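You operate a simulated robot arm through the tools that you are given. There is no shell and no other tool. Be economical: measure what you need, move in short steps, check, and stop when the job is done.

Carry out the task below with a simulated robot arm. There is one attempt and no reset: what you move stays moved.

TASK
Brush out row carton 4 and line it with the thin foam.
Fine: fold the flap back first, get all dust off the pad, put the teal brush back; the thick foam stays. Set down upright: teal brush. What is to be rubbed or washed off counts as gone when no trace of it is left.
Where things are to end (x, y in the base frame): thin white foam within 6 cm of [75, -4].

The check looks at the end state, three seconds after you hand in, the way a careful person would. Anything else that was tipped, shoved, dropped, spilled or broken makes it a failure. Flat cloth is picked up by pressing the open fingertips on it (5 to 10 N) and closing them slowly along it; thin cloth reads only 2 to 8 mm in the jaws.

THE ROBOT
A 6-joint arm with a two-finger parallel gripper on a trunk, on a base that drives. Base frame: it is fixed to the floor where the robot stands at the start and does not move with it; the origin is under the middle of the robot, x ahead of it, y to its left, z up. Readings come in cm, degrees, newtons and seconds.
With the tool pointing down near the work surface it reaches from about 32 to 70 cm from the robot's upright axis, wherever it stands. Its first joint turns from -166.0 to 166.0 degrees. Places, roughly: board dust [70, 0, 90]; pad inside row carton four [90, -10, 90]; row carton four flap [60, 0, 110]. Payload 4.1 kg.
Tool frame: the origin (TCP) lies between the finger pads and is the grasp point; the fingertips stand 2.3 cm ahead of it; z points along the fingers, y is the line along which they close. Largest opening 9.4 cm; finger width 3.8, thickness 1; the body of the gripper, 5.4 by 9.6 cm, starts 3.9 cm behind the TCP.
Orientation is told as [roll, pitch, yaw] about the base's x, y, z axes, in that order, counted from this pose: with the fingers straight down and closing along the base's y, the tool's x points along the base's -x, its y along +y and its z along -z.

THE INTERFACE
- The arm moves only by the tool play_rows. Its argument "steps" is a list of rows, each a list of 7 numbers: the gripper command, from -1 (shut) to 1 (fully open), values between in proportion, then the shift along the tool's x, y, z in cm, then the turn, a rotation vector about the tool's x, y, z in degrees. In form: [[hand, dx, dy, dz, wx, wy, wz], ...]. A call has 1 to 10 rows; each row is the pose to reach, as a shift and turn from the pose commanded when the call began, along the tool's axes at that moment. Each row takes 0.2 s and may step no farther than 5 cm and 8.6 degrees from the row before; otherwise, or with a gripper value out of range, the whole call is refused. Where a pose cannot be reached the arm comes as near as it can. A force on the tool above 90 N (or 10 N above the force at the start of the call, whichever is more), or a blocked arm, ends the call early, and 0.2 s more pass. The fingers move at their own pace (about 4.5 cm/s each) and stop on an object; they squeeze with about 42 N. The grip force told is the motor's: it shows also when the fingers shut on nothing. Time passes only in rows, and 0.2 s behind the last, so rows that repeat a pose let the fingers close. The reply holds the time, the measured pose of the TCP, the force on the tool along the base axes, the opening and the grip force, in the units named above and with some noise, with the torque about the TCP (base axes, N m) and any sound that the robot's microphone picked up, and new pictures: "pictures" is both (left out), scene, wrist or none.
- Cameras (640 x 400 px; columns grow to the right, rows downward): "scene" is now at [2.48, 17.72, 155.68]; the picture's right is [0.11, -0.99, 0.00], its down [-0.60, -0.07, -0.80] and it looks along [0.79, 0.09, -0.60] (base axes); focal length 253 px, centre (320, 200). "wrist" rides on the gripper at [8.6, 1.6, -7.4] in the tool frame; the picture's right is [-0.18, 0.98, 0.00], its down [-0.58, -0.11, -0.81] and it looks along [-0.79, -0.15, 0.59] (tool axes); focal length 243 px, centre (320, 200). There is no depth. A picture from a camera that has moved, and an enlarged one, comes with that camera's place and axes in the base frame and with its lens. The place of the scene camera against the robot may be out by one fixed shift of up to 1.8 cm in any direction.
- raise_lower(by): slides the trunk up (or, below 0, down) by that many cm; the arm and the scene camera ride with it, the base frame stays. It gives what a move gives, with no picture.
- steer(legs): drives the robot by 1 to 6 legs, each [ahead, turn to the left] in cm and degrees, along the robot's own axes; the way and the turn of a leg run together, so that a leg with both is an arc; at most 150 cm and 180 degrees a leg. The arm and the cameras ride along, it lands a little off, and it stops where it bumps. It gives what a move gives, and a new picture of the scene camera.
- head_to(pan, tilt): turns the head with the scene camera to pan (to the left, within 155 degrees either way) and tilt (down, from -29 to 69), counted from straight ahead of the robot. It gives what a move gives, and a new picture of the scene camera.
- close_up(camera, box): a new picture of the part [left, top, right, bottom] of that camera's present view, enlarged. It takes no simulated time.
- hand_in(): hands the job in; it is judged then, once.

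Go step by step. Nothing tells you exact positions but the pictures and the camera data: compare them with the known pose of the tool, close in by small moves and look again before you grip or let go. The budget is 120 turns and 260 pictures, counting those below and the enlarged ones. Unless the task says otherwise, let go and move clear before handing in, and close with one line.

The tools are called after "Emit:" as name(argument=value, ...) on one line, values as JSON. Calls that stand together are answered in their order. play_rows: Moves the arm, as the interface text tells. Its arguments: {"type":"object","properties":{"steps":{"type":"array"},"pictures":{"type":"string","enum":["both","scene","wrist","none"]}},"required":["steps"]} The other tools are called the same way: raise_lower (by) slides the trunk up or down; steer (legs) drives the base; head_to (pan, tilt) turns the head that bears the scene camera; close_up (camera, box) takes an enlarged picture of a part of a camera's view; hand_in () hands the job in.

At the start:

```text
t: 0.0
position: [38.07, 31.08, 99.96]
orientation: [0.0, 0.0, 0.1]
wrist_force: [-0.3, -0.3, 0.5]
moment: [-0.03, 0.01, -0.04]
finger_gap: 9.41
finger_force: 0.1
trunk travel left (down, up): [-50.0, 9.0]
robot x, y, heading: [-0.47, -0.08, 0.1]
head pan, tilt: [6.4, 37.0]
```

scene: 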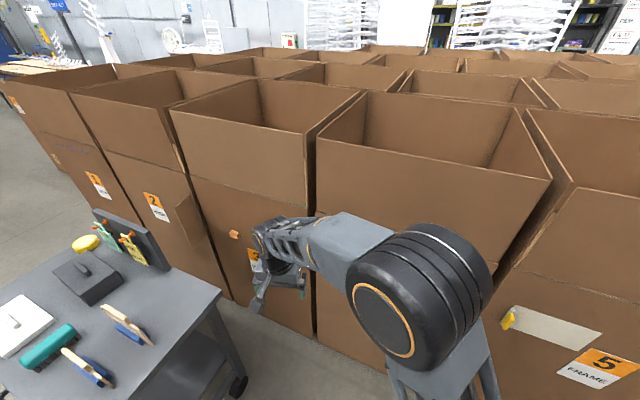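
wrist: 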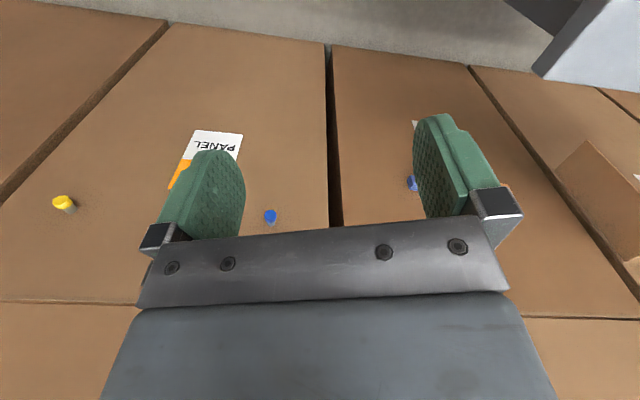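

I see a row of tall cartons and a cart on the left with a teal brush and other tools. I'll look at both areas in more detail first.

Emit:
close_up(camera="scene", box=[0, 190, 240, 400])

Emit:
head_to(pan=-20, tilt=45)

Emit:
head_to(pan=50, tilt=50)

```text
1.90 times, centred on (120, 295) of scene
camera zoom: at [2.48, 17.72, 155.68], right [0.11, -0.99, 0.0], down [-0.6, -0.07, -0.8], along [0.79, 0.09, -0.6], focal length 482 px, centre (701, 19)
```

zoom: 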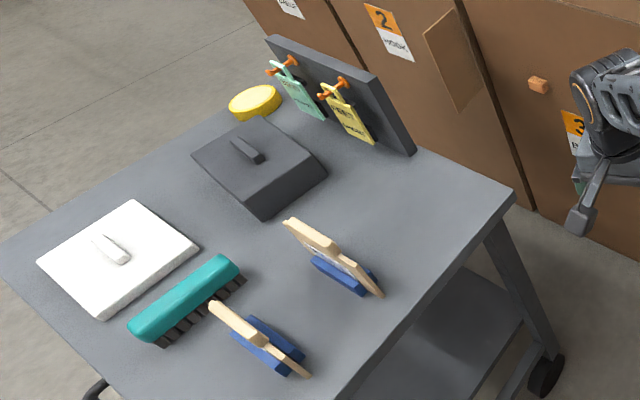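

```text
t: 0.9
position: [38.1, 31.12, 99.97]
orientation: [0.0, 0.0, 0.0]
wrist_force: [0.6, 0.1, -0.2]
moment: [-0.01, 0.04, 0.01]
finger_gap: 9.39
finger_force: 0.1
trunk travel left (down, up): [-50.0, 9.0]
robot x, y, heading: [0.04, 0.07, 0.0]
head pan, tilt: [-20.0, 45.0]
camera scene: at [1.48, 13.97, 154.51], right [-0.34, -0.94, 0.0], down [-0.66, 0.24, -0.71], along [0.66, -0.24, -0.71], focal length 253 px, centre (320, 200)
```

scene: 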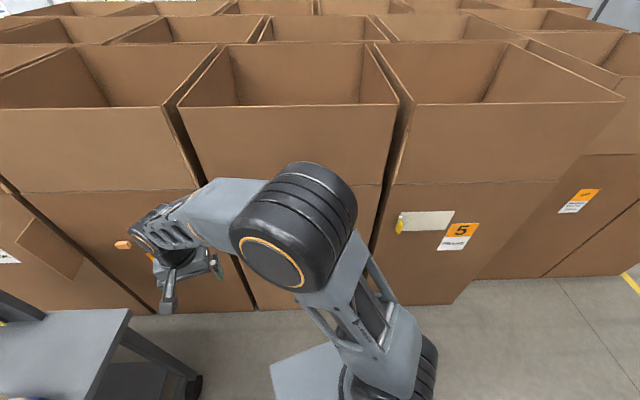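

```text
t: 2.3
position: [38.1, 31.16, 99.91]
orientation: [0.0, 0.0, 0.0]
wrist_force: [0.3, -0.4, -0.1]
moment: [0.01, 0.01, 0.01]
finger_gap: 9.4
finger_force: 0.0
trunk travel left (down, up): [-50.0, 9.0]
robot x, y, heading: [0.07, 0.02, 0.2]
head pan, tilt: [50.0, 50.0]
camera scene: at [-1.21, 22.65, 153.81], right [0.77, -0.64, 0.0], down [-0.49, -0.59, -0.64], along [0.41, 0.49, -0.77], focal length 253 px, centre (320, 200)
```

scene: 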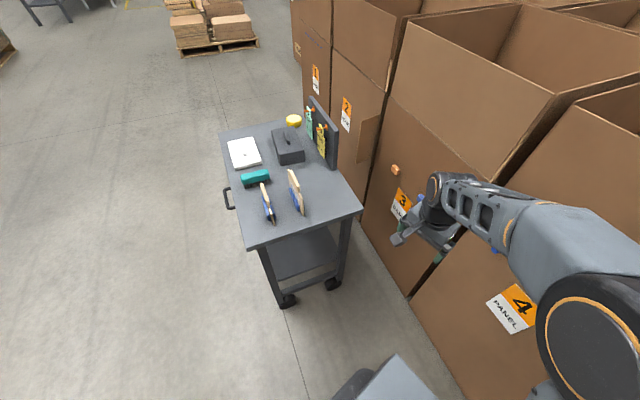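

I need to see inside carton 4, so I'll raise the trunk and look down over it.

Emit:
raise_lower(by=9)

Emit:
head_to(pan=-10, tilt=35)

```text
t: 3.6
position: [38.07, 31.15, 109.03]
orientation: [0.0, 0.0, 0.0]
wrist_force: [0.8, -0.4, 0.3]
moment: [0.0, -0.02, 0.0]
finger_gap: 9.42
finger_force: 0.1
trunk travel left (down, up): [-59.0, 0.0]
robot x, y, heading: [-0.08, 0.39, 0.0]
head pan, tilt: [50.0, 50.0]
```

```text
t: 4.9
position: [38.11, 31.19, 109.11]
orientation: [0.1, 0.1, 0.0]
wrist_force: [-0.2, 0.2, 0.3]
moment: [0.0, 0.0, -0.03]
finger_gap: 9.39
finger_force: 0.1
trunk travel left (down, up): [-59.0, 0.0]
robot x, y, heading: [0.22, 0.1, 0.1]
head pan, tilt: [-10.0, 35.0]
camera scene: at [2.51, 15.23, 164.99], right [-0.17, -0.98, 0.0], down [-0.57, 0.1, -0.82], along [0.81, -0.14, -0.57], focal length 253 px, centre (320, 200)
```

scene: 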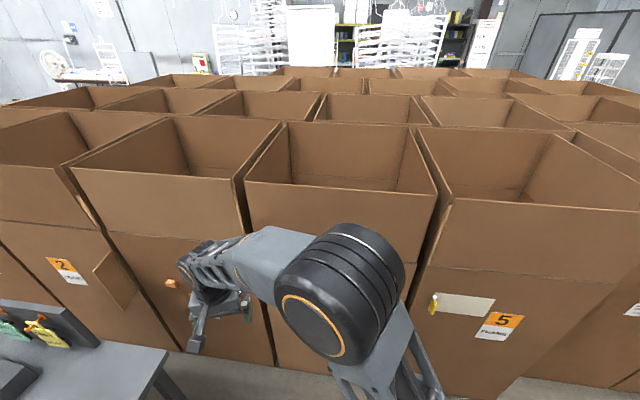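

The carton faces seem slanted about 18°: carton 4's score line runs from about (70,27) to (53,-27) at z≈99. I'll zoom in on the fittings and raise the arm to look inside with the wrist camera.

Emit:
close_up(camera="wrist", box=[0, 0, 640, 400])

Emit:
play_rows(steps=[[1, 0, 0, -5, 0, 0, 0], [1, 0, 0, -10, 0, 0, 0], [1, 0, 0, -15, 0, 0, 0], [1, 0, 0, -20, 0, 0, 0], [1, 0, 0, -25, 0, 0, 0], [1, 0, 0, -30, 0, 0, 0], [1, 0, 0, -35, 0, 0, 0], [1, 0, 0, -40, 0, 0, 0]])

```text
1.00 times, centred on (320, 200) of wrist (not enlarged: the box is as wide or as high as the picture)
camera zoom: at [29.51, 32.74, 116.45], right [0.18, 0.98, 0.0], down [0.58, -0.11, 0.81], along [0.79, -0.15, -0.59], focal length 243 px, centre (320, 200)
```

zoom: 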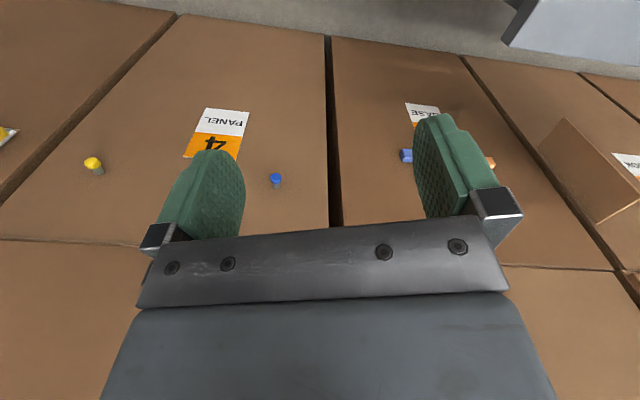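

```text
t: 6.7
position: [36.57, 29.56, 144.35]
orientation: [0.1, -0.1, 0.0]
wrist_force: [1.2, -0.1, 0.7]
moment: [0.0, 0.0, 0.01]
finger_gap: 9.38
finger_force: 0.0
out of reach, approached as far as the arm can: row 7, 8
trunk travel left (down, up): [-59.0, 0.0]
robot x, y, heading: [-0.01, -0.15, 0.5]
head pan, tilt: [-10.0, 35.0]
camera scene: at [2.48, 15.19, 164.99], right [-0.17, -0.98, 0.0], down [-0.56, 0.1, -0.82], along [0.81, -0.14, -0.57], focal length 253 px, centre (320, 200)
camera wrist: at [27.87, 31.23, 151.76], right [0.18, 0.98, 0.0], down [0.58, -0.11, 0.81], along [0.79, -0.15, -0.59], focal length 243 px, centre (320, 200)
```

scene: 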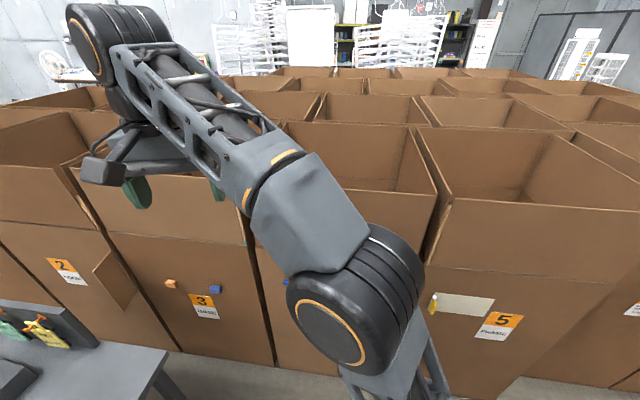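
wrist: 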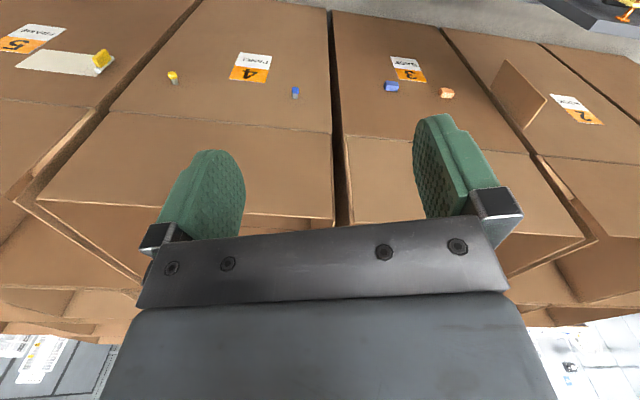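

Carton 4's front has yellow and blue pegs and a big front flap. I'll bring the wrist camera over the carton to look inside.

Emit:
play_rows(steps=[[1, 0, -5, 2, 0, 0, 0], [1, 0, -10, 3, 0, 0, 0], [1, 0, -15, 4, 0, 0, 0], [1, 0, -20, 4, 0, 0, 0], [1, -4, -23, 4, 0, 0, 0], [1, -8, -26, 4, 0, 0, 0], [1, -12, -28, 4, 0, 0, 0], [1, -16, -30, 4, 0, 0, 0], [1, -20, -32, 4, 0, 0, 0]])

```text
refused: row 1 steps farther than a row can; nothing moved
```

Emit:
play_rows(steps=[[1, 0, -4, 2, 0, 0, 0], [1, 0, -8, 3, 0, 0, 0], [1, 0, -12, 4, 0, 0, 0], [1, 0, -16, 4, 0, 0, 0], [1, -3, -19, 4, 0, 0, 0], [1, -7, -22, 4, 0, 0, 0], [1, -11, -24, 4, 0, 0, 0], [1, -15, -26, 4, 0, 0, 0], [1, -19, -28, 4, 0, 0, 0], [1, -23, -30, 4, 0, 0, 0]])

```text
t: 8.9
position: [57.45, -0.2, 137.92]
orientation: [0.0, -0.1, 0.0]
wrist_force: [0.0, -1.3, -0.1]
moment: [-0.02, 0.02, -0.01]
finger_gap: 9.38
finger_force: 0.2
out of reach, approached as far as the arm can: row 9, 10
trunk travel left (down, up): [-59.0, 0.0]
robot x, y, heading: [-0.07, -0.05, -0.1]
head pan, tilt: [-10.0, 35.0]
camera scene: at [2.56, 15.17, 164.99], right [-0.17, -0.98, 0.0], down [-0.57, 0.1, -0.82], along [0.81, -0.14, -0.57], focal length 253 px, centre (320, 200)
camera wrist: at [48.85, 1.4, 145.32], right [0.18, 0.98, 0.0], down [0.58, -0.11, 0.81], along [0.79, -0.15, -0.59], focal length 243 px, centre (320, 200)
```

scene: 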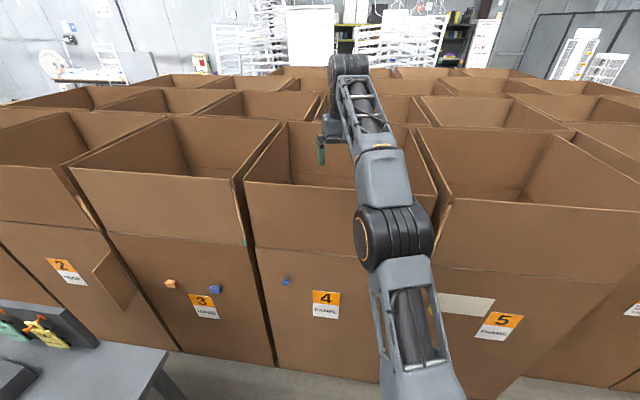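
wrist: 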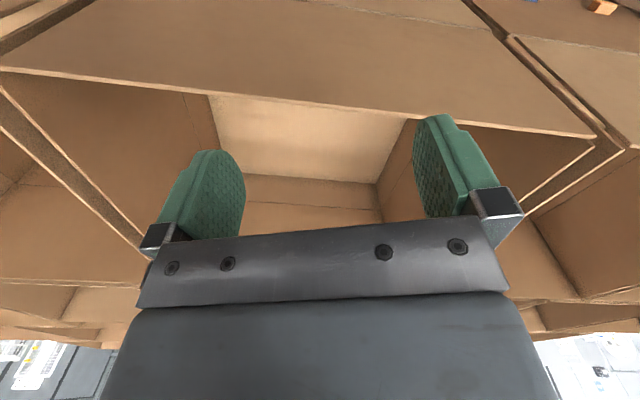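

Emit:
close_up(camera="wrist", box=[180, 60, 440, 230])

Emit:
close_up(camera="scene", box=[230, 100, 450, 340])

```text
2.35 times, centred on (310, 145) of wrist
camera zoom: at [48.85, 1.4, 145.32], right [0.18, 0.98, 0.0], down [0.58, -0.11, 0.81], along [0.79, -0.15, -0.59], focal length 571 px, centre (344, 329)
```

zoom: 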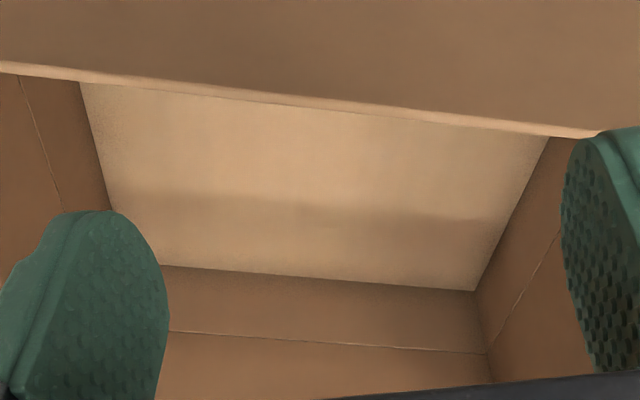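

```text
1.67 times, centred on (340, 220) of scene
camera zoom: at [2.56, 15.17, 164.99], right [-0.17, -0.98, 0.0], down [-0.57, 0.1, -0.82], along [0.81, -0.14, -0.57], focal length 422 px, centre (287, 167)
```

zoom: 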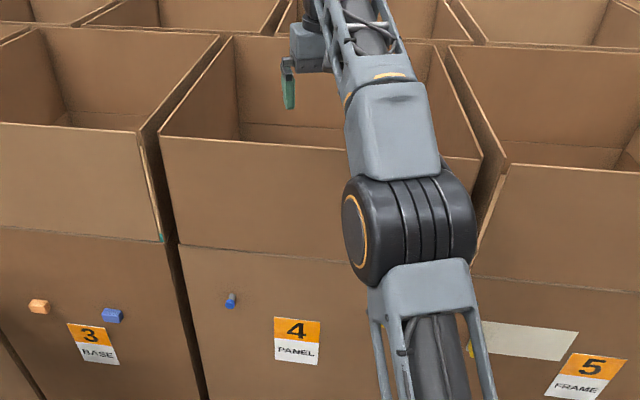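

The flap top runs through about (58,0,130), hinged at z≈99. The pad is at z≈90, and the white and black pieces on the cart are the foams. I'll check the base's front clearance before driving closer.

Emit:
head_to(pan=20, tilt=69)

Emit:
head_to(pan=-40, tilt=69)

```text
t: 9.9
position: [57.46, -0.07, 137.96]
orientation: [0.0, -0.1, 0.0]
wrist_force: [0.5, -0.7, -0.6]
moment: [0.0, 0.03, 0.01]
finger_gap: 9.39
finger_force: 0.1
trunk travel left (down, up): [-59.0, 0.0]
robot x, y, heading: [-0.09, -0.21, -0.1]
head pan, tilt: [20.0, 68.8]
camera scene: at [-0.89, 18.65, 160.63], right [0.34, -0.94, 0.0], down [-0.88, -0.32, -0.36], along [0.34, 0.12, -0.93], focal length 253 px, centre (320, 200)
```

scene: 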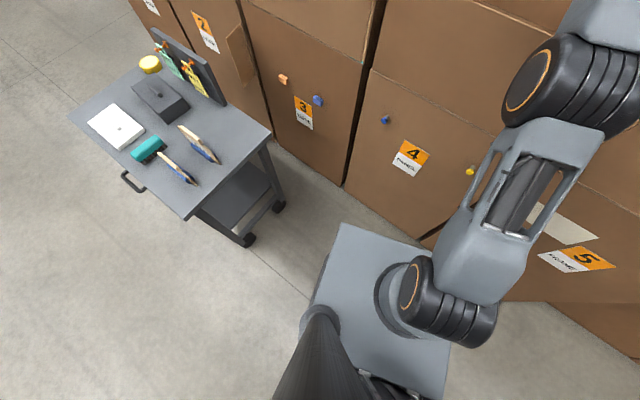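

```text
t: 11.2
position: [57.34, -0.07, 137.83]
orientation: [0.0, -0.1, 0.0]
wrist_force: [0.3, -0.3, -0.9]
moment: [0.02, 0.0, 0.01]
finger_gap: 9.4
finger_force: 0.1
trunk travel left (down, up): [-59.0, 0.0]
robot x, y, heading: [0.16, -0.05, 0.2]
head pan, tilt: [-40.0, 68.8]
camera scene: at [-1.87, 13.15, 160.62], right [-0.64, -0.77, 0.0], down [-0.71, 0.6, -0.36], along [0.28, -0.23, -0.93], focal length 253 px, centre (320, 200)
```

scene: 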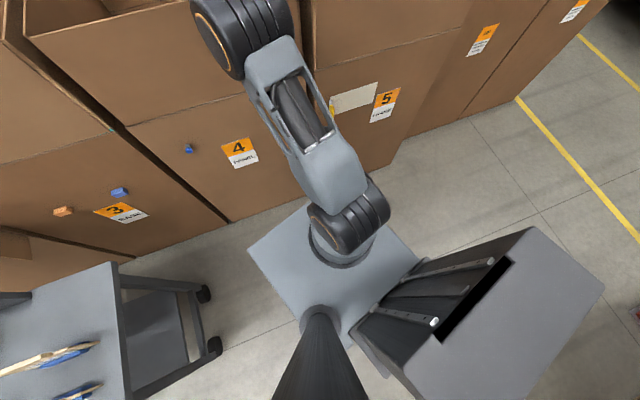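

There's about 27 cm of room in front of the base. I'll yaw the gripper 72° in place so the open fingers can straddle the flap's top edge.

Emit:
play_rows(steps=[[1, 0, 0, 0, 0, 0, -8], [1, 0, 0, 0, 0, 0, -16], [1, 0, 0, 0, 0, 0, -24], [1, 0, 0, 0, 0, 0, -32], [1, 0, 0, 0, 0, 0, -40], [1, 0, 0, 0, 0, 0, -48], [1, 0, 0, 0, 0, 0, -56], [1, 0, 0, 0, 0, 0, -64], [1, 0, 0, 0, 0, 0, -72]])

Emit:
head_to(pan=-5, tilt=40)

```text
t: 13.2
position: [57.42, -0.24, 137.83]
orientation: [0.0, 0.0, 72.3]
wrist_force: [1.0, 0.3, -0.4]
moment: [0.0, 0.0, -0.01]
finger_gap: 9.4
finger_force: 0.0
trunk travel left (down, up): [-59.0, 0.0]
robot x, y, heading: [0.08, 0.3, -0.0]
head pan, tilt: [-40.0, 68.8]
camera scene: at [-1.88, 13.14, 160.62], right [-0.64, -0.77, 0.0], down [-0.71, 0.6, -0.36], along [0.28, -0.23, -0.93], focal length 253 px, centre (320, 200)
camera wrist: at [53.17, -8.0, 145.3], right [-0.88, 0.48, 0.0], down [0.28, 0.52, 0.81], along [0.38, 0.71, -0.59], focal length 243 px, centre (320, 200)
```

scene: 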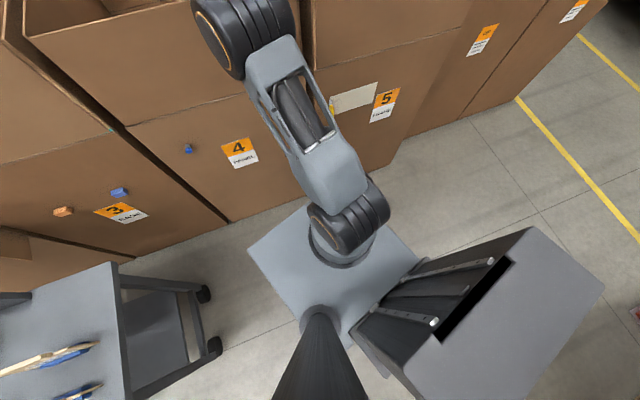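
wrist: 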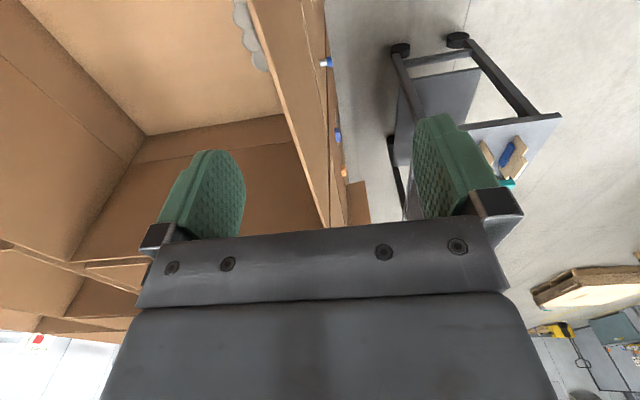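

```text
t: 14.2
position: [57.3, -0.3, 137.97]
orientation: [0.1, 0.1, 71.9]
wrist_force: [-0.1, 0.3, 0.2]
moment: [0.02, -0.01, 0.0]
finger_gap: 9.41
finger_force: 0.0
trunk travel left (down, up): [-59.0, 0.0]
robot x, y, heading: [0.11, -0.05, -0.1]
head pan, tilt: [-5.0, 40.0]
camera scene: at [2.31, 15.99, 164.23], right [-0.09, -1.0, 0.0], down [-0.64, 0.06, -0.77], along [0.76, -0.07, -0.64], focal length 253 px, centre (320, 200)
```

scene: 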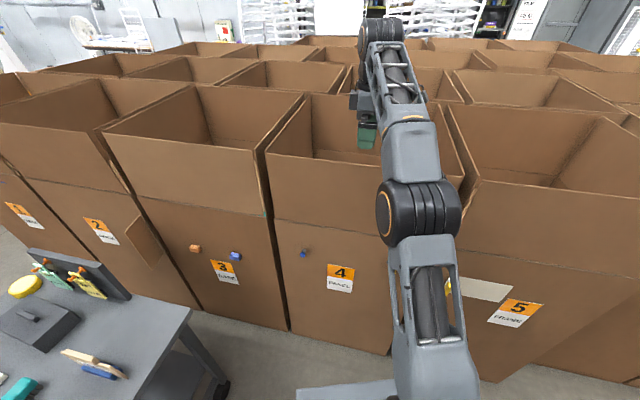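

The flap edge sits midway between the open fingers, and grey dust is visible inside near the front wall. I'll descend to straddle the edge.

Emit:
play_rows(steps=[[1, 0, 0, 3, 0, 0, 0], [1, 0, 0, 6, 0, 0, 0], [1, 0, 0, 8.5, 0, 0, 0]])

```text
t: 15.0
position: [57.26, 0.06, 129.54]
orientation: [0.1, 0.0, 71.9]
wrist_force: [-0.1, 0.6, 0.7]
moment: [0.01, 0.01, 0.03]
finger_gap: 9.4
finger_force: 0.0
trunk travel left (down, up): [-59.0, 0.0]
robot x, y, heading: [-0.01, -0.01, 0.0]
head pan, tilt: [-5.0, 40.0]
camera scene: at [2.32, 16.0, 164.23], right [-0.09, -1.0, 0.0], down [-0.64, 0.06, -0.77], along [0.76, -0.07, -0.64], focal length 253 px, centre (320, 200)
camera wrist: at [53.16, -7.77, 136.95], right [-0.88, 0.48, 0.0], down [0.28, 0.52, 0.81], along [0.39, 0.71, -0.59], focal length 243 px, centre (320, 200)
```

scene: 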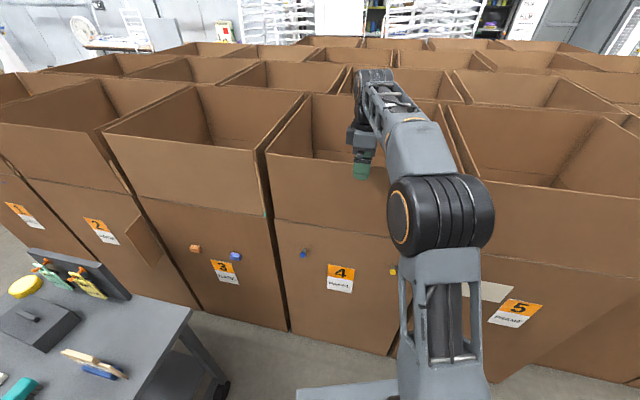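
wrist: 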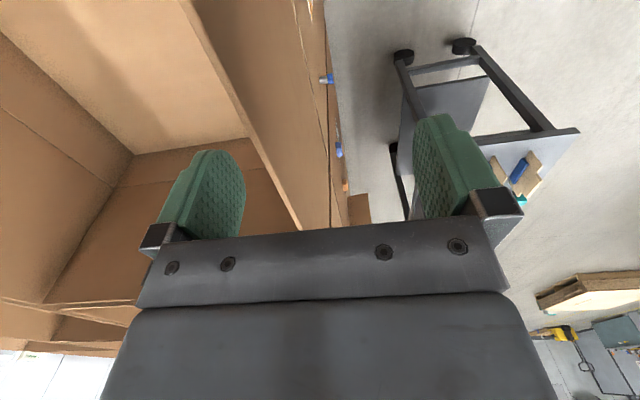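

Emit:
play_rows(steps=[[1, 0, 2, 1, 0, 0, 0], [1, 0, 4, 1.5, 0, 0, 0], [1, 0, 6, 2, 0, 0, 0], [1, 0, 8, 2.5, 0, 0, 0]])

```text
t: 16.0
position: [49.88, 2.26, 126.95]
orientation: [0.0, 0.0, 72.0]
wrist_force: [0.1, -0.8, -0.1]
moment: [0.01, 0.0, 0.0]
finger_gap: 9.38
finger_force: 0.0
trunk travel left (down, up): [-59.0, 0.0]
robot x, y, heading: [-0.19, 0.15, -0.0]
head pan, tilt: [-5.0, 40.0]
camera scene: at [2.26, 16.0, 164.23], right [-0.09, -1.0, 0.0], down [-0.64, 0.06, -0.77], along [0.76, -0.07, -0.64], focal length 253 px, centre (320, 200)
camera wrist: at [45.68, -5.42, 134.42], right [-0.88, 0.48, 0.0], down [0.28, 0.52, 0.81], along [0.39, 0.71, -0.59], focal length 243 px, centre (320, 200)
```

scene: 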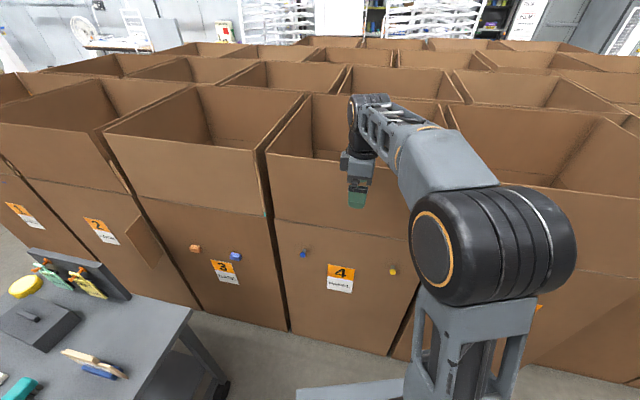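
wrist: 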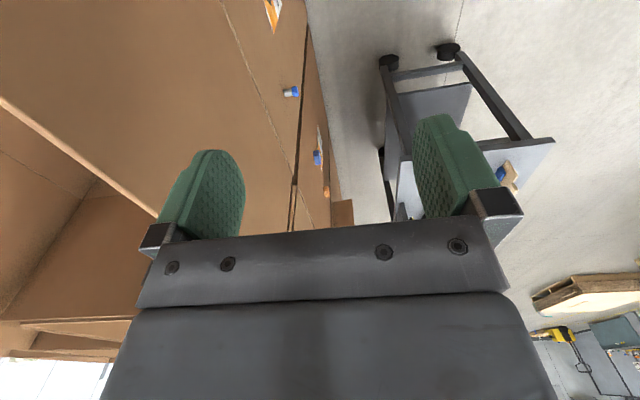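

My fingers passed just over the edge: triangulating both views, the flap top is at z≈125.8, about 3.4 cm farther in. I'll rise, move in 10 cm and go lower.

Emit:
play_rows(steps=[[1, 0, 0, -3.5, 0, 0, 0], [1, 0, -3.5, -3.5, 0, 0, 0], [1, 0, -7, -3.5, 0, 0, 0], [1, 0, -10.3, -3.5, 0, 0, 0], [1, 0, -10.3, 0, 0, 0, 0], [1, 0, -10.3, 2.5, 0, 0, 0]])

```text
t: 17.4
position: [59.61, -1.1, 124.27]
orientation: [0.0, 0.0, 72.0]
wrist_force: [-0.1, -0.1, -0.2]
moment: [-0.02, 0.01, 0.0]
finger_gap: 9.39
finger_force: 0.0
trunk travel left (down, up): [-59.0, 0.0]
robot x, y, heading: [-0.08, 0.1, -0.1]
head pan, tilt: [-5.0, 40.0]
camera scene: at [2.32, 16.0, 164.23], right [-0.09, -1.0, 0.0], down [-0.64, 0.06, -0.77], along [0.76, -0.07, -0.64], focal length 253 px, centre (320, 200)
camera wrist: at [55.39, -8.74, 131.76], right [-0.88, 0.48, 0.0], down [0.28, 0.52, 0.81], along [0.39, 0.71, -0.59], focal length 243 px, centre (320, 200)
```

scene: 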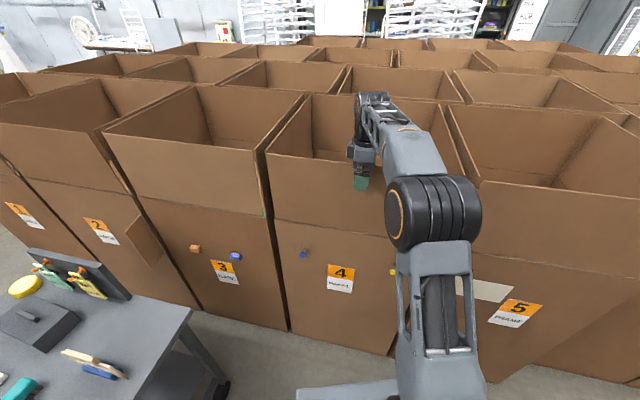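
wrist: 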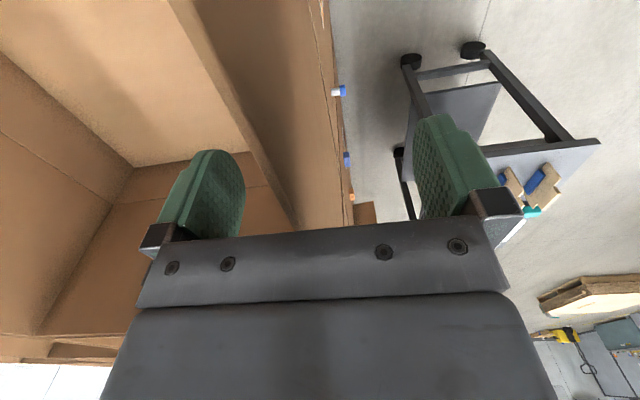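

Emit:
close_up(camera="wrist", box=[120, 0, 440, 240])

Emit:
close_up(camera="scene", box=[270, 80, 470, 220])

```text
1.67 times, centred on (280, 120) of wrist
camera zoom: at [55.39, -8.74, 131.76], right [-0.88, 0.48, 0.0], down [0.28, 0.52, 0.81], along [0.39, 0.71, -0.59], focal length 404 px, centre (387, 333)
```

zoom: 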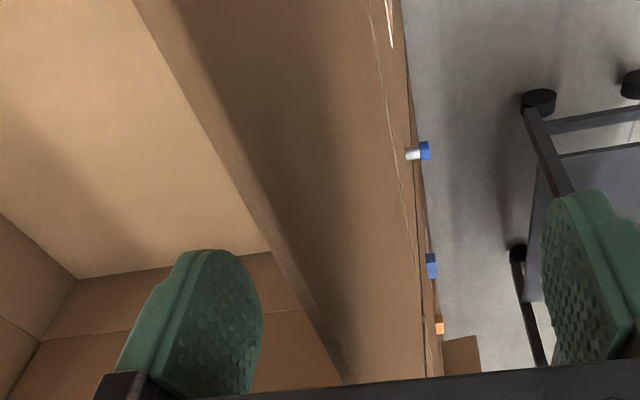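

```text
2.86 times, centred on (370, 150) of scene
camera zoom: at [2.32, 16.0, 164.23], right [-0.09, -1.0, 0.0], down [-0.64, 0.06, -0.77], along [0.76, -0.07, -0.64], focal length 723 px, centre (177, 343)
```

zoom: 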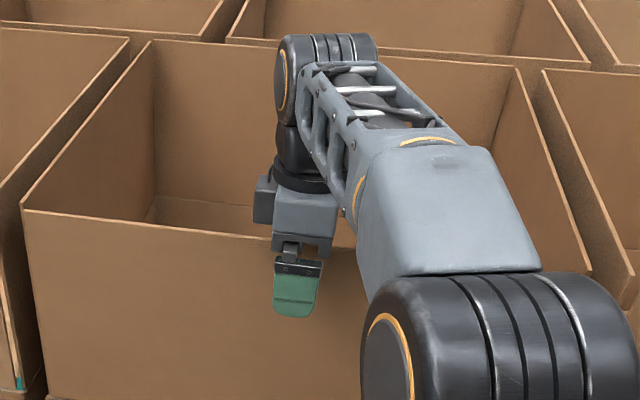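

Now the flap is straddled: the outer finger is in front of it and the inner one behind. I'll pull outward.

Emit:
play_rows(steps=[[1, 0, 2, 0, 0, 0, 0], [1, 0, 4, 0.2, 0, 0, 0], [1, 0, 6, 0.5, 0, 0, 0], [1, 0, 8, 1, 0, 0, 0]])

```text
t: 18.4
position: [51.8, 1.67, 123.22]
orientation: [0.0, 0.0, 72.1]
wrist_force: [0.0, 0.4, 0.2]
moment: [-0.01, 0.01, 0.03]
finger_gap: 9.44
finger_force: 0.1
trunk travel left (down, up): [-59.0, 0.0]
robot x, y, heading: [-0.14, -0.09, -0.0]
head pan, tilt: [-5.0, 40.0]
camera scene: at [2.27, 16.01, 164.23], right [-0.09, -1.0, 0.0], down [-0.64, 0.06, -0.77], along [0.76, -0.07, -0.64], focal length 253 px, centre (320, 200)
camera wrist: at [47.72, -6.04, 130.77], right [-0.88, 0.48, 0.0], down [0.28, 0.52, 0.81], along [0.39, 0.71, -0.59], focal length 243 px, centre (320, 200)
```

scene: 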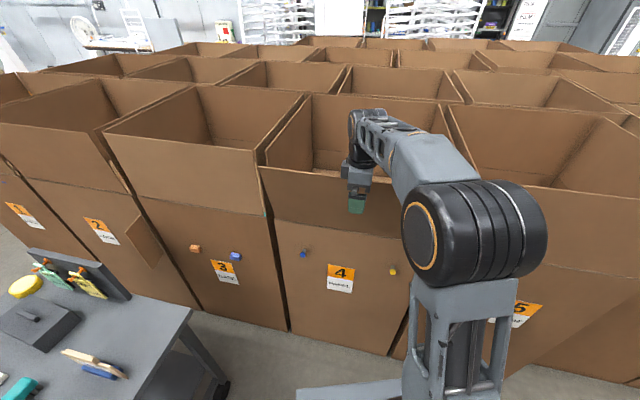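
wrist: 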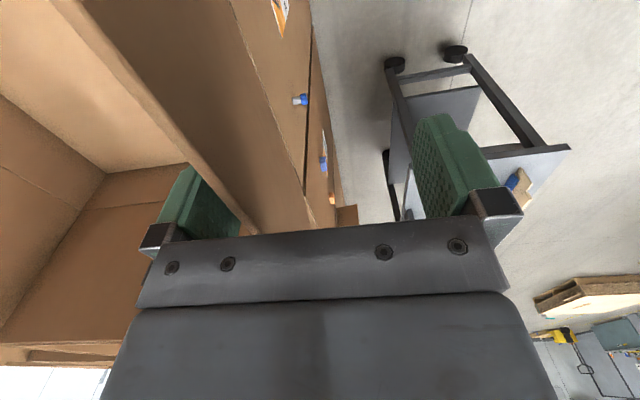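

Emit:
play_rows(steps=[[1, 0, 3, 0, 0, 0, 0], [1, 0, 6.8, 1.5, 0, 0, 0], [1, 0, 8.5, 2.6, 0, 0, 0], [1, 0, 10.1, 3.9, 0, 0, 0], [1, 0, 11.6, 5.3, 0, 0, 0], [1, 0, 13, 6.8, 0, 0, 0]])

```text
t: 19.8
position: [39.44, 5.59, 116.72]
orientation: [-0.1, 0.0, 72.0]
wrist_force: [0.2, 1.0, -1.1]
moment: [0.0, 0.01, 0.0]
finger_gap: 9.38
finger_force: 0.0
trunk travel left (down, up): [-59.0, 0.0]
robot x, y, heading: [-0.19, -0.72, -0.1]
head pan, tilt: [-5.0, 40.0]
camera scene: at [2.29, 16.01, 164.23], right [-0.09, -1.0, 0.0], down [-0.64, 0.06, -0.77], along [0.76, -0.07, -0.64], focal length 253 px, centre (320, 200)
camera wrist: at [35.36, -2.17, 124.04], right [-0.88, 0.48, 0.0], down [0.28, 0.52, 0.81], along [0.39, 0.71, -0.59], focal length 243 px, centre (320, 200)
```

scene: 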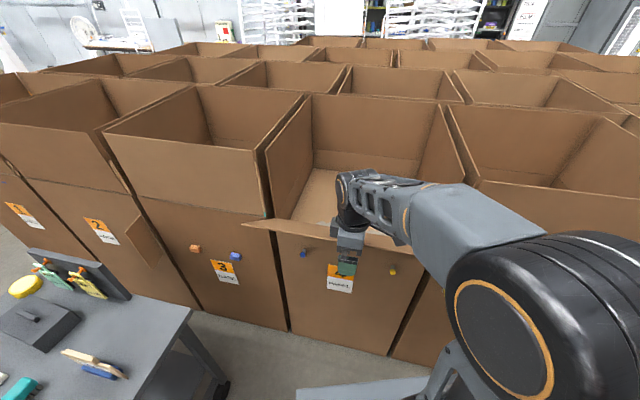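
wrist: 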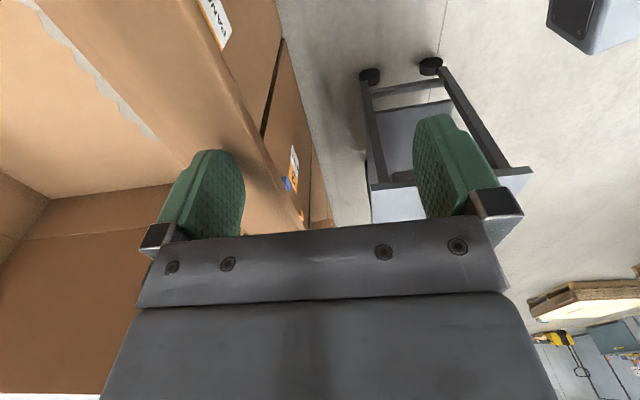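

Emit:
close_up(camera="scene", box=[230, 150, 490, 320])

```text
2.35 times, centred on (360, 235) of scene
camera zoom: at [2.29, 16.01, 164.23], right [-0.09, -1.0, 0.0], down [-0.64, 0.06, -0.77], along [0.76, -0.07, -0.64], focal length 596 px, centre (226, 118)
```

zoom: 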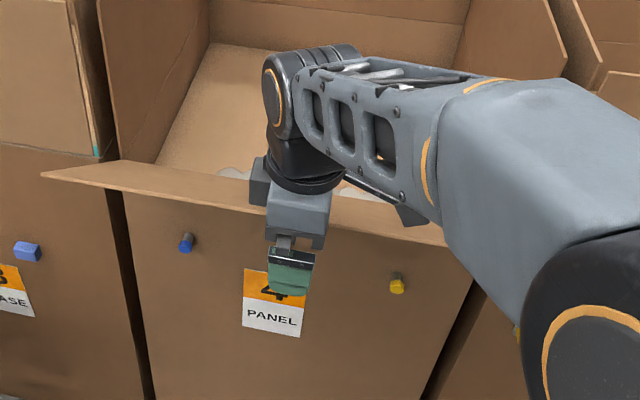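

The flap is about 50° out and stays put with almost no force. I'll press it further down with the inner fingertip.

Emit:
play_rows(steps=[[1, 0, 0, 3, 0, 0, 0], [1, 0, 0, 6, 0, 0, 0], [1, 0, 0, 9, 0, 0, 0], [1, 0, 0, 12, 0, 0, 0], [1, 0, 0, 15, 0, 0, 0]])

```text
t: 21.0
position: [39.68, 5.55, 101.6]
orientation: [0.0, 0.1, 72.1]
wrist_force: [0.3, 0.0, 0.3]
moment: [0.01, 0.01, 0.02]
finger_gap: 9.41
finger_force: 0.2
trunk travel left (down, up): [-59.0, 0.0]
robot x, y, heading: [0.28, 0.03, 0.0]
head pan, tilt: [-5.0, 40.0]
camera scene: at [2.35, 16.0, 164.23], right [-0.09, -1.0, 0.0], down [-0.64, 0.06, -0.77], along [0.76, -0.07, -0.64], focal length 253 px, centre (320, 200)
camera wrist: at [35.35, -2.15, 108.97], right [-0.88, 0.48, 0.0], down [0.28, 0.52, 0.81], along [0.39, 0.71, -0.59], focal length 243 px, centre (320, 200)
```

scene: 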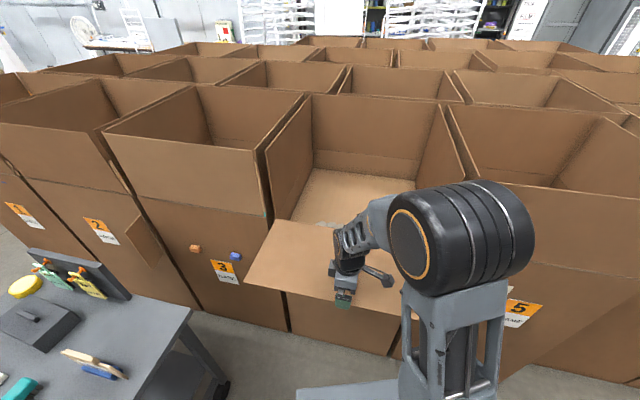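
wrist: 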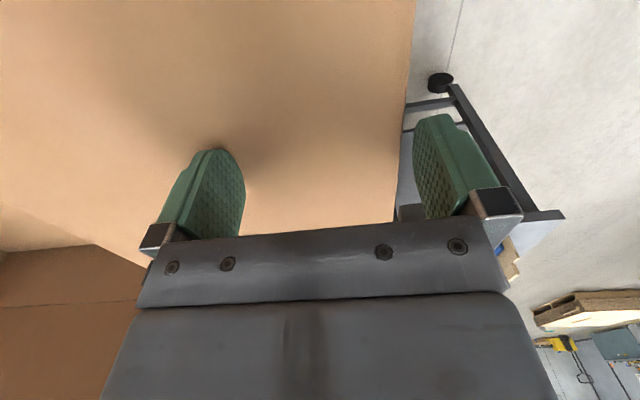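

Emit:
play_rows(steps=[[1, 0, -0.3, 3.2, 0, 0, 0], [1, 0, -1.1, 6.2, 0, 0, 0], [1, 0, -2.4, 9, 0, 0, 0], [1, 0, -4.2, 11.6, 0, 0, 0], [1, 0, -6.4, 13.8, 0, 0, 0]])

```text
t: 22.2
position: [45.79, 3.57, 87.75]
orientation: [0.0, 0.0, 71.9]
wrist_force: [0.5, -0.1, 0.8]
moment: [0.0, 0.0, 0.0]
finger_gap: 9.38
finger_force: 0.0
trunk travel left (down, up): [-59.0, 0.0]
robot x, y, heading: [-0.17, 0.04, -0.0]
head pan, tilt: [-5.0, 40.0]
camera scene: at [2.35, 15.99, 164.23], right [-0.09, -1.0, 0.0], down [-0.64, 0.06, -0.77], along [0.76, -0.07, -0.64], focal length 253 px, centre (320, 200)
camera wrist: at [41.59, -4.18, 95.14], right [-0.88, 0.48, 0.0], down [0.28, 0.52, 0.81], along [0.39, 0.71, -0.59], focal length 243 px, centre (320, 200)
```

scene: 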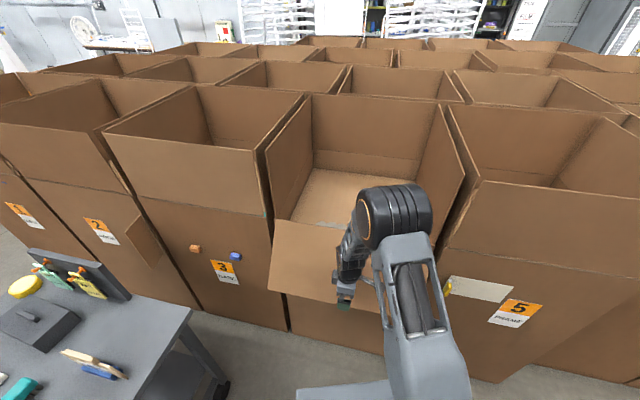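
wrist: 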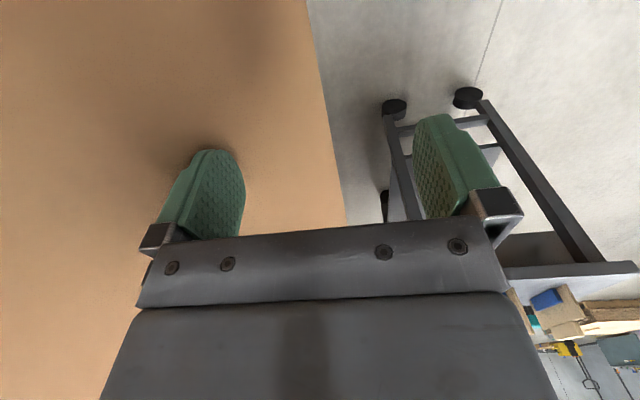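

Emit:
play_rows(steps=[[1, 0, -2.6, 1.8, 0, 0, 0], [1, 0, -4.2, 2.5, 0, 0, 0], [1, 0, -5.2, 2.5, 0, 0, 0]])

```text
t: 23.0
position: [48.58, 2.7, 86.54]
orientation: [0.2, -0.1, 72.5]
wrist_force: [-69.2, 20.5, 111.5]
moment: [-1.51, -3.57, -0.49]
finger_gap: 6.83
finger_force: 0.0
trunk travel left (down, up): [-59.0, 0.0]
robot x, y, heading: [-0.43, -0.35, 0.6]
head pan, tilt: [-5.0, 40.0]
stopped in row 3: the force on the tool passed its limit at 143 N (the readings are from after the stop); the commanded pose is now the measured one
camera scene: at [-4.97, 16.09, 164.89], right [-0.08, -1.0, 0.0], down [-0.61, 0.05, -0.79], along [0.79, -0.06, -0.61], focal length 253 px, centre (320, 200)
camera wrist: at [44.41, -5.13, 93.98], right [-0.88, 0.47, 0.0], down [0.28, 0.52, 0.81], along [0.38, 0.71, -0.59], focal length 243 px, centre (320, 200)
```

scene: 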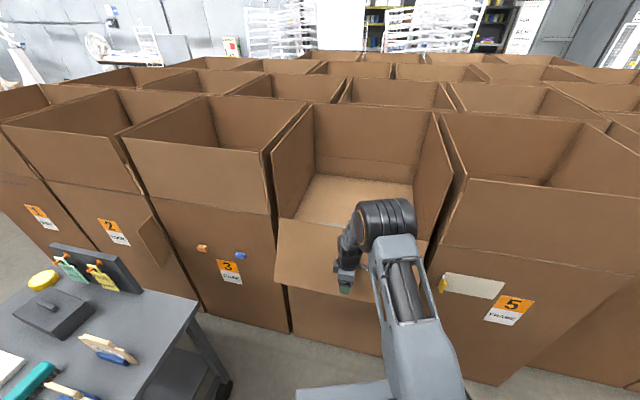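
wrist: 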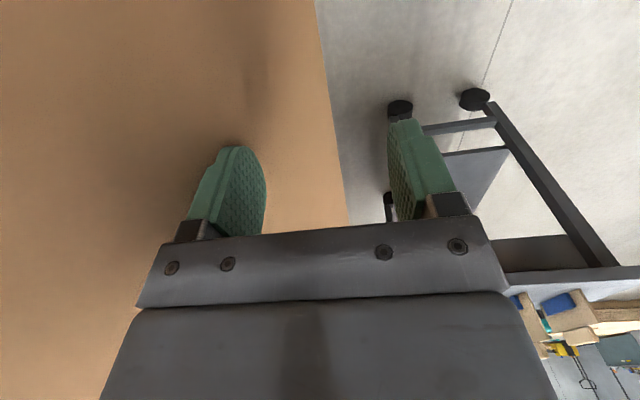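

That hit a hard limit near 140°; I'll back off right away.

Emit:
play_rows(steps=[[1, 0, 1.5, -1, 0, 0, 0], [1, 0, 3, -2, 0, 0, 0], [1, 0, 5, -4, 0, 0, 0], [1, 0, 5, -4, 0, 0, 0]])

```text
t: 23.4
position: [46.14, 2.92, 84.76]
orientation: [4.5, 1.5, 72.8]
wrist_force: [-2.0, 2.2, 2.0]
moment: [-0.14, -0.12, 0.05]
finger_gap: 9.07
finger_force: 0.5
trunk travel left (down, up): [-59.0, 0.0]
robot x, y, heading: [-0.17, 0.01, 0.7]
head pan, tilt: [-5.0, 40.0]
stopped in row 2: the arm was blocked; the commanded pose is now the measured one
camera scene: at [-10.02, 15.97, 165.36], right [-0.08, -1.0, -0.01], down [-0.58, 0.05, -0.81], along [0.81, -0.06, -0.58], focal length 253 px, centre (320, 200)
camera wrist: at [42.69, -4.93, 92.59], right [-0.88, 0.47, 0.07], down [0.34, 0.52, 0.78], along [0.33, 0.71, -0.62], focal length 243 px, centre (320, 200)
```

scene: 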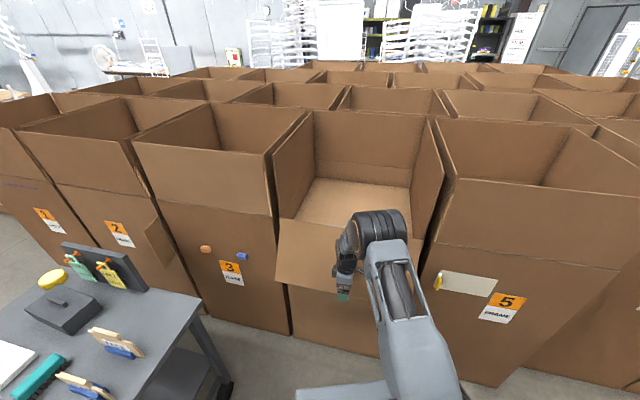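
wrist: 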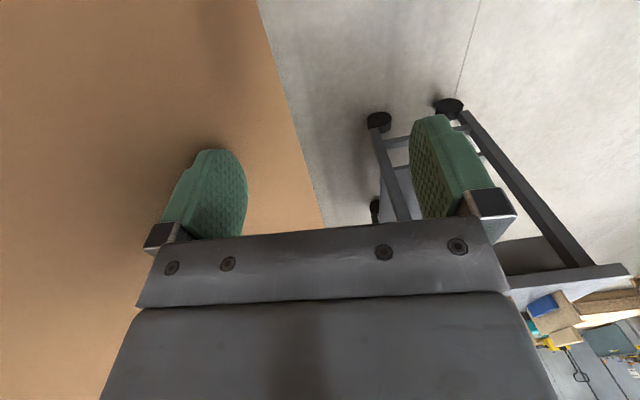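

The robot appears to have rocked back. I'll hold still and check.

Emit:
play_rows(steps=[[1, 0, 0, 0, 0, 0, 0], [1, 0, 0, 0, 0, 0, 0]], pictures="scene")

```text
t: 23.8
position: [45.49, 2.34, 79.38]
orientation: [17.3, 6.0, 73.4]
wrist_force: [-69.4, 9.2, 135.5]
moment: [0.76, -4.39, 1.23]
finger_gap: 4.87
finger_force: 0.0
trunk travel left (down, up): [-59.0, 0.0]
robot x, y, heading: [-0.04, 0.12, 1.0]
head pan, tilt: [-5.0, 40.0]
stopped in row 1: the arm was blocked; the commanded pose is now the measured one
camera scene: at [-6.24, 16.02, 165.11], right [-0.07, -1.0, 0.0], down [-0.6, 0.05, -0.8], along [0.8, -0.06, -0.6], focal length 253 px, centre (320, 200)
```

scene: 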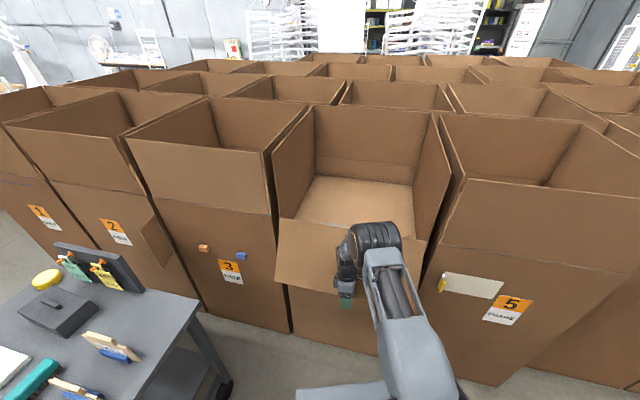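

Emit:
play_rows(steps=[[1, 0, 2, -3, 0, 0, 0], [1, 0, 5, -6, 0, 0, 0], [1, 0, 8, -8, 0, 0, 0], [1, 0, 8, -8, 0, 0, 0]])

```text
t: 24.1
position: [42.47, 2.74, 75.8]
orientation: [25.8, 8.6, 75.0]
wrist_force: [-101.0, 32.4, 120.9]
moment: [1.3, -8.35, 3.18]
finger_gap: 6.76
finger_force: 0.0
trunk travel left (down, up): [-59.0, 0.0]
robot x, y, heading: [-0.77, 0.15, 1.0]
head pan, tilt: [-5.0, 40.0]
stopped in row 1: the arm was blocked; the commanded pose is now the measured one
camera scene: at [-6.31, 16.2, 164.85], right [-0.07, -1.0, 0.0], down [-0.6, 0.04, -0.8], along [0.79, -0.05, -0.61], focal length 253 px, centre (320, 200)
camera wrist: at [42.3, -4.87, 84.3], right [-0.79, 0.47, 0.4], down [0.61, 0.54, 0.58], along [0.06, 0.7, -0.71], focal length 243 px, centre (320, 200)
```

scene: 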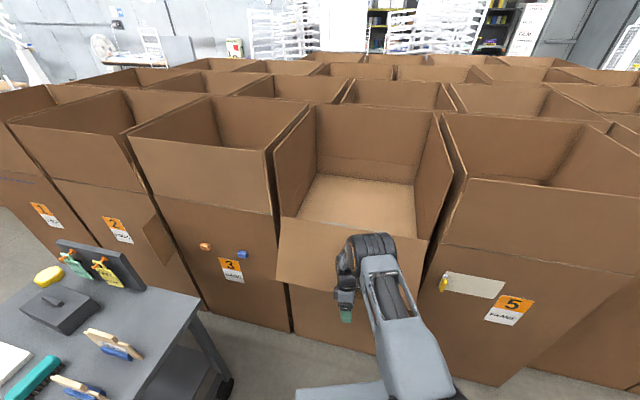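
wrist: 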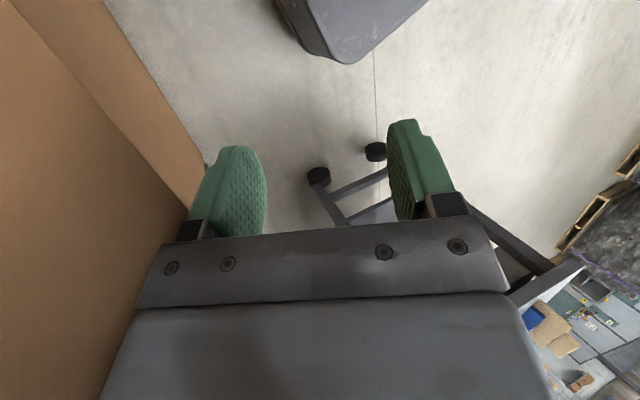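

I'm still pressed against something, so I'll back the base away.

Emit:
steer(legs=[[-12, 0]])

```text
t: 24.8
position: [34.63, 1.93, 70.58]
orientation: [41.0, 13.0, 77.5]
wrist_force: [1.0, -0.6, 2.1]
moment: [0.04, -0.1, -0.02]
finger_gap: 9.4
finger_force: 0.1
trunk travel left (down, up): [-59.0, 0.0]
robot x, y, heading: [-1.95, -0.22, 0.8]
head pan, tilt: [-5.0, 40.0]
stopped in leg 1: the robot was blocked; the commanded pose is now the measured one
camera scene: at [-11.5, 15.83, 165.09], right [-0.07, -1.0, -0.01], down [-0.58, 0.04, -0.81], along [0.81, -0.05, -0.59], focal length 253 px, centre (320, 200)
```

scene: 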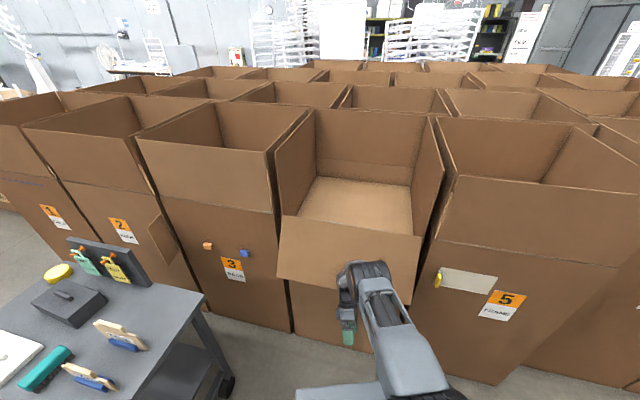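

Emit:
head_to(pan=-15, tilt=69)

Emit:
play_rows(steps=[[1, 0, 0, 0, 0, 0, 0]], pictures="wrist")

```text
t: 25.8
position: [35.66, 1.92, 70.09]
orientation: [41.9, 13.2, 77.7]
wrist_force: [0.3, 0.0, 0.1]
moment: [0.02, -0.02, 0.04]
finger_gap: 9.4
finger_force: 0.1
trunk travel left (down, up): [-59.0, 0.0]
robot x, y, heading: [-1.5, -0.11, 1.0]
head pan, tilt: [-15.0, 68.8]
camera scene: at [-11.8, 14.98, 161.32], right [-0.24, -0.97, -0.02], down [-0.88, 0.23, -0.42], along [0.41, -0.09, -0.91], focal length 253 px, centre (320, 200)
```

scene: 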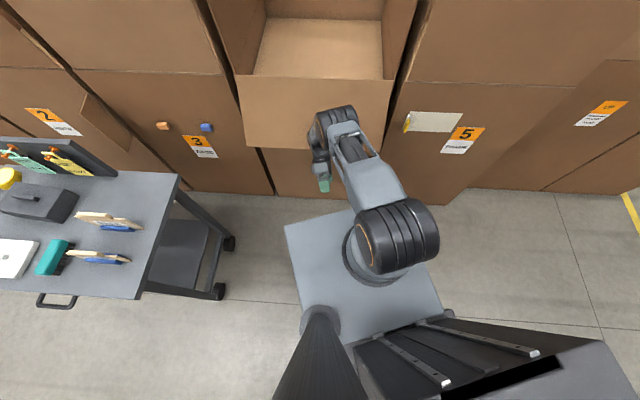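

```text
t: 26.1
position: [29.73, 1.69, 69.35]
orientation: [48.5, 14.9, 79.3]
wrist_force: [2.2, -0.3, 3.5]
moment: [0.0, -0.13, 0.0]
finger_gap: 9.39
finger_force: 0.1
trunk travel left (down, up): [-59.0, 0.0]
robot x, y, heading: [-1.87, -0.15, 1.1]
head pan, tilt: [-15.0, 68.8]
stopped in row 1: the arm was blocked; the commanded pose is now the measured one
camera wrist: at [32.93, -5.87, 77.52], right [-0.57, 0.48, 0.66], down [0.79, 0.54, 0.29], along [-0.22, 0.69, -0.69], focal length 243 px, centre (320, 200)
```

wrist: 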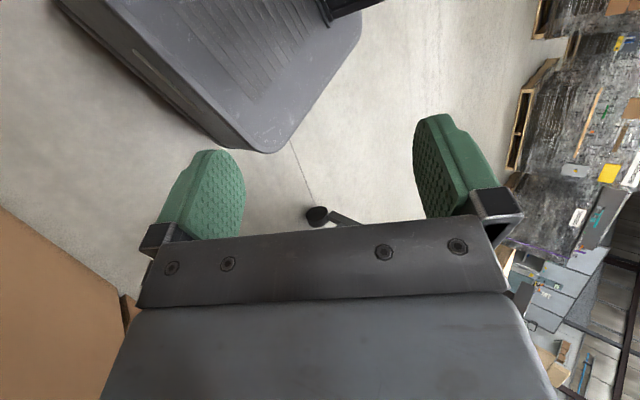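

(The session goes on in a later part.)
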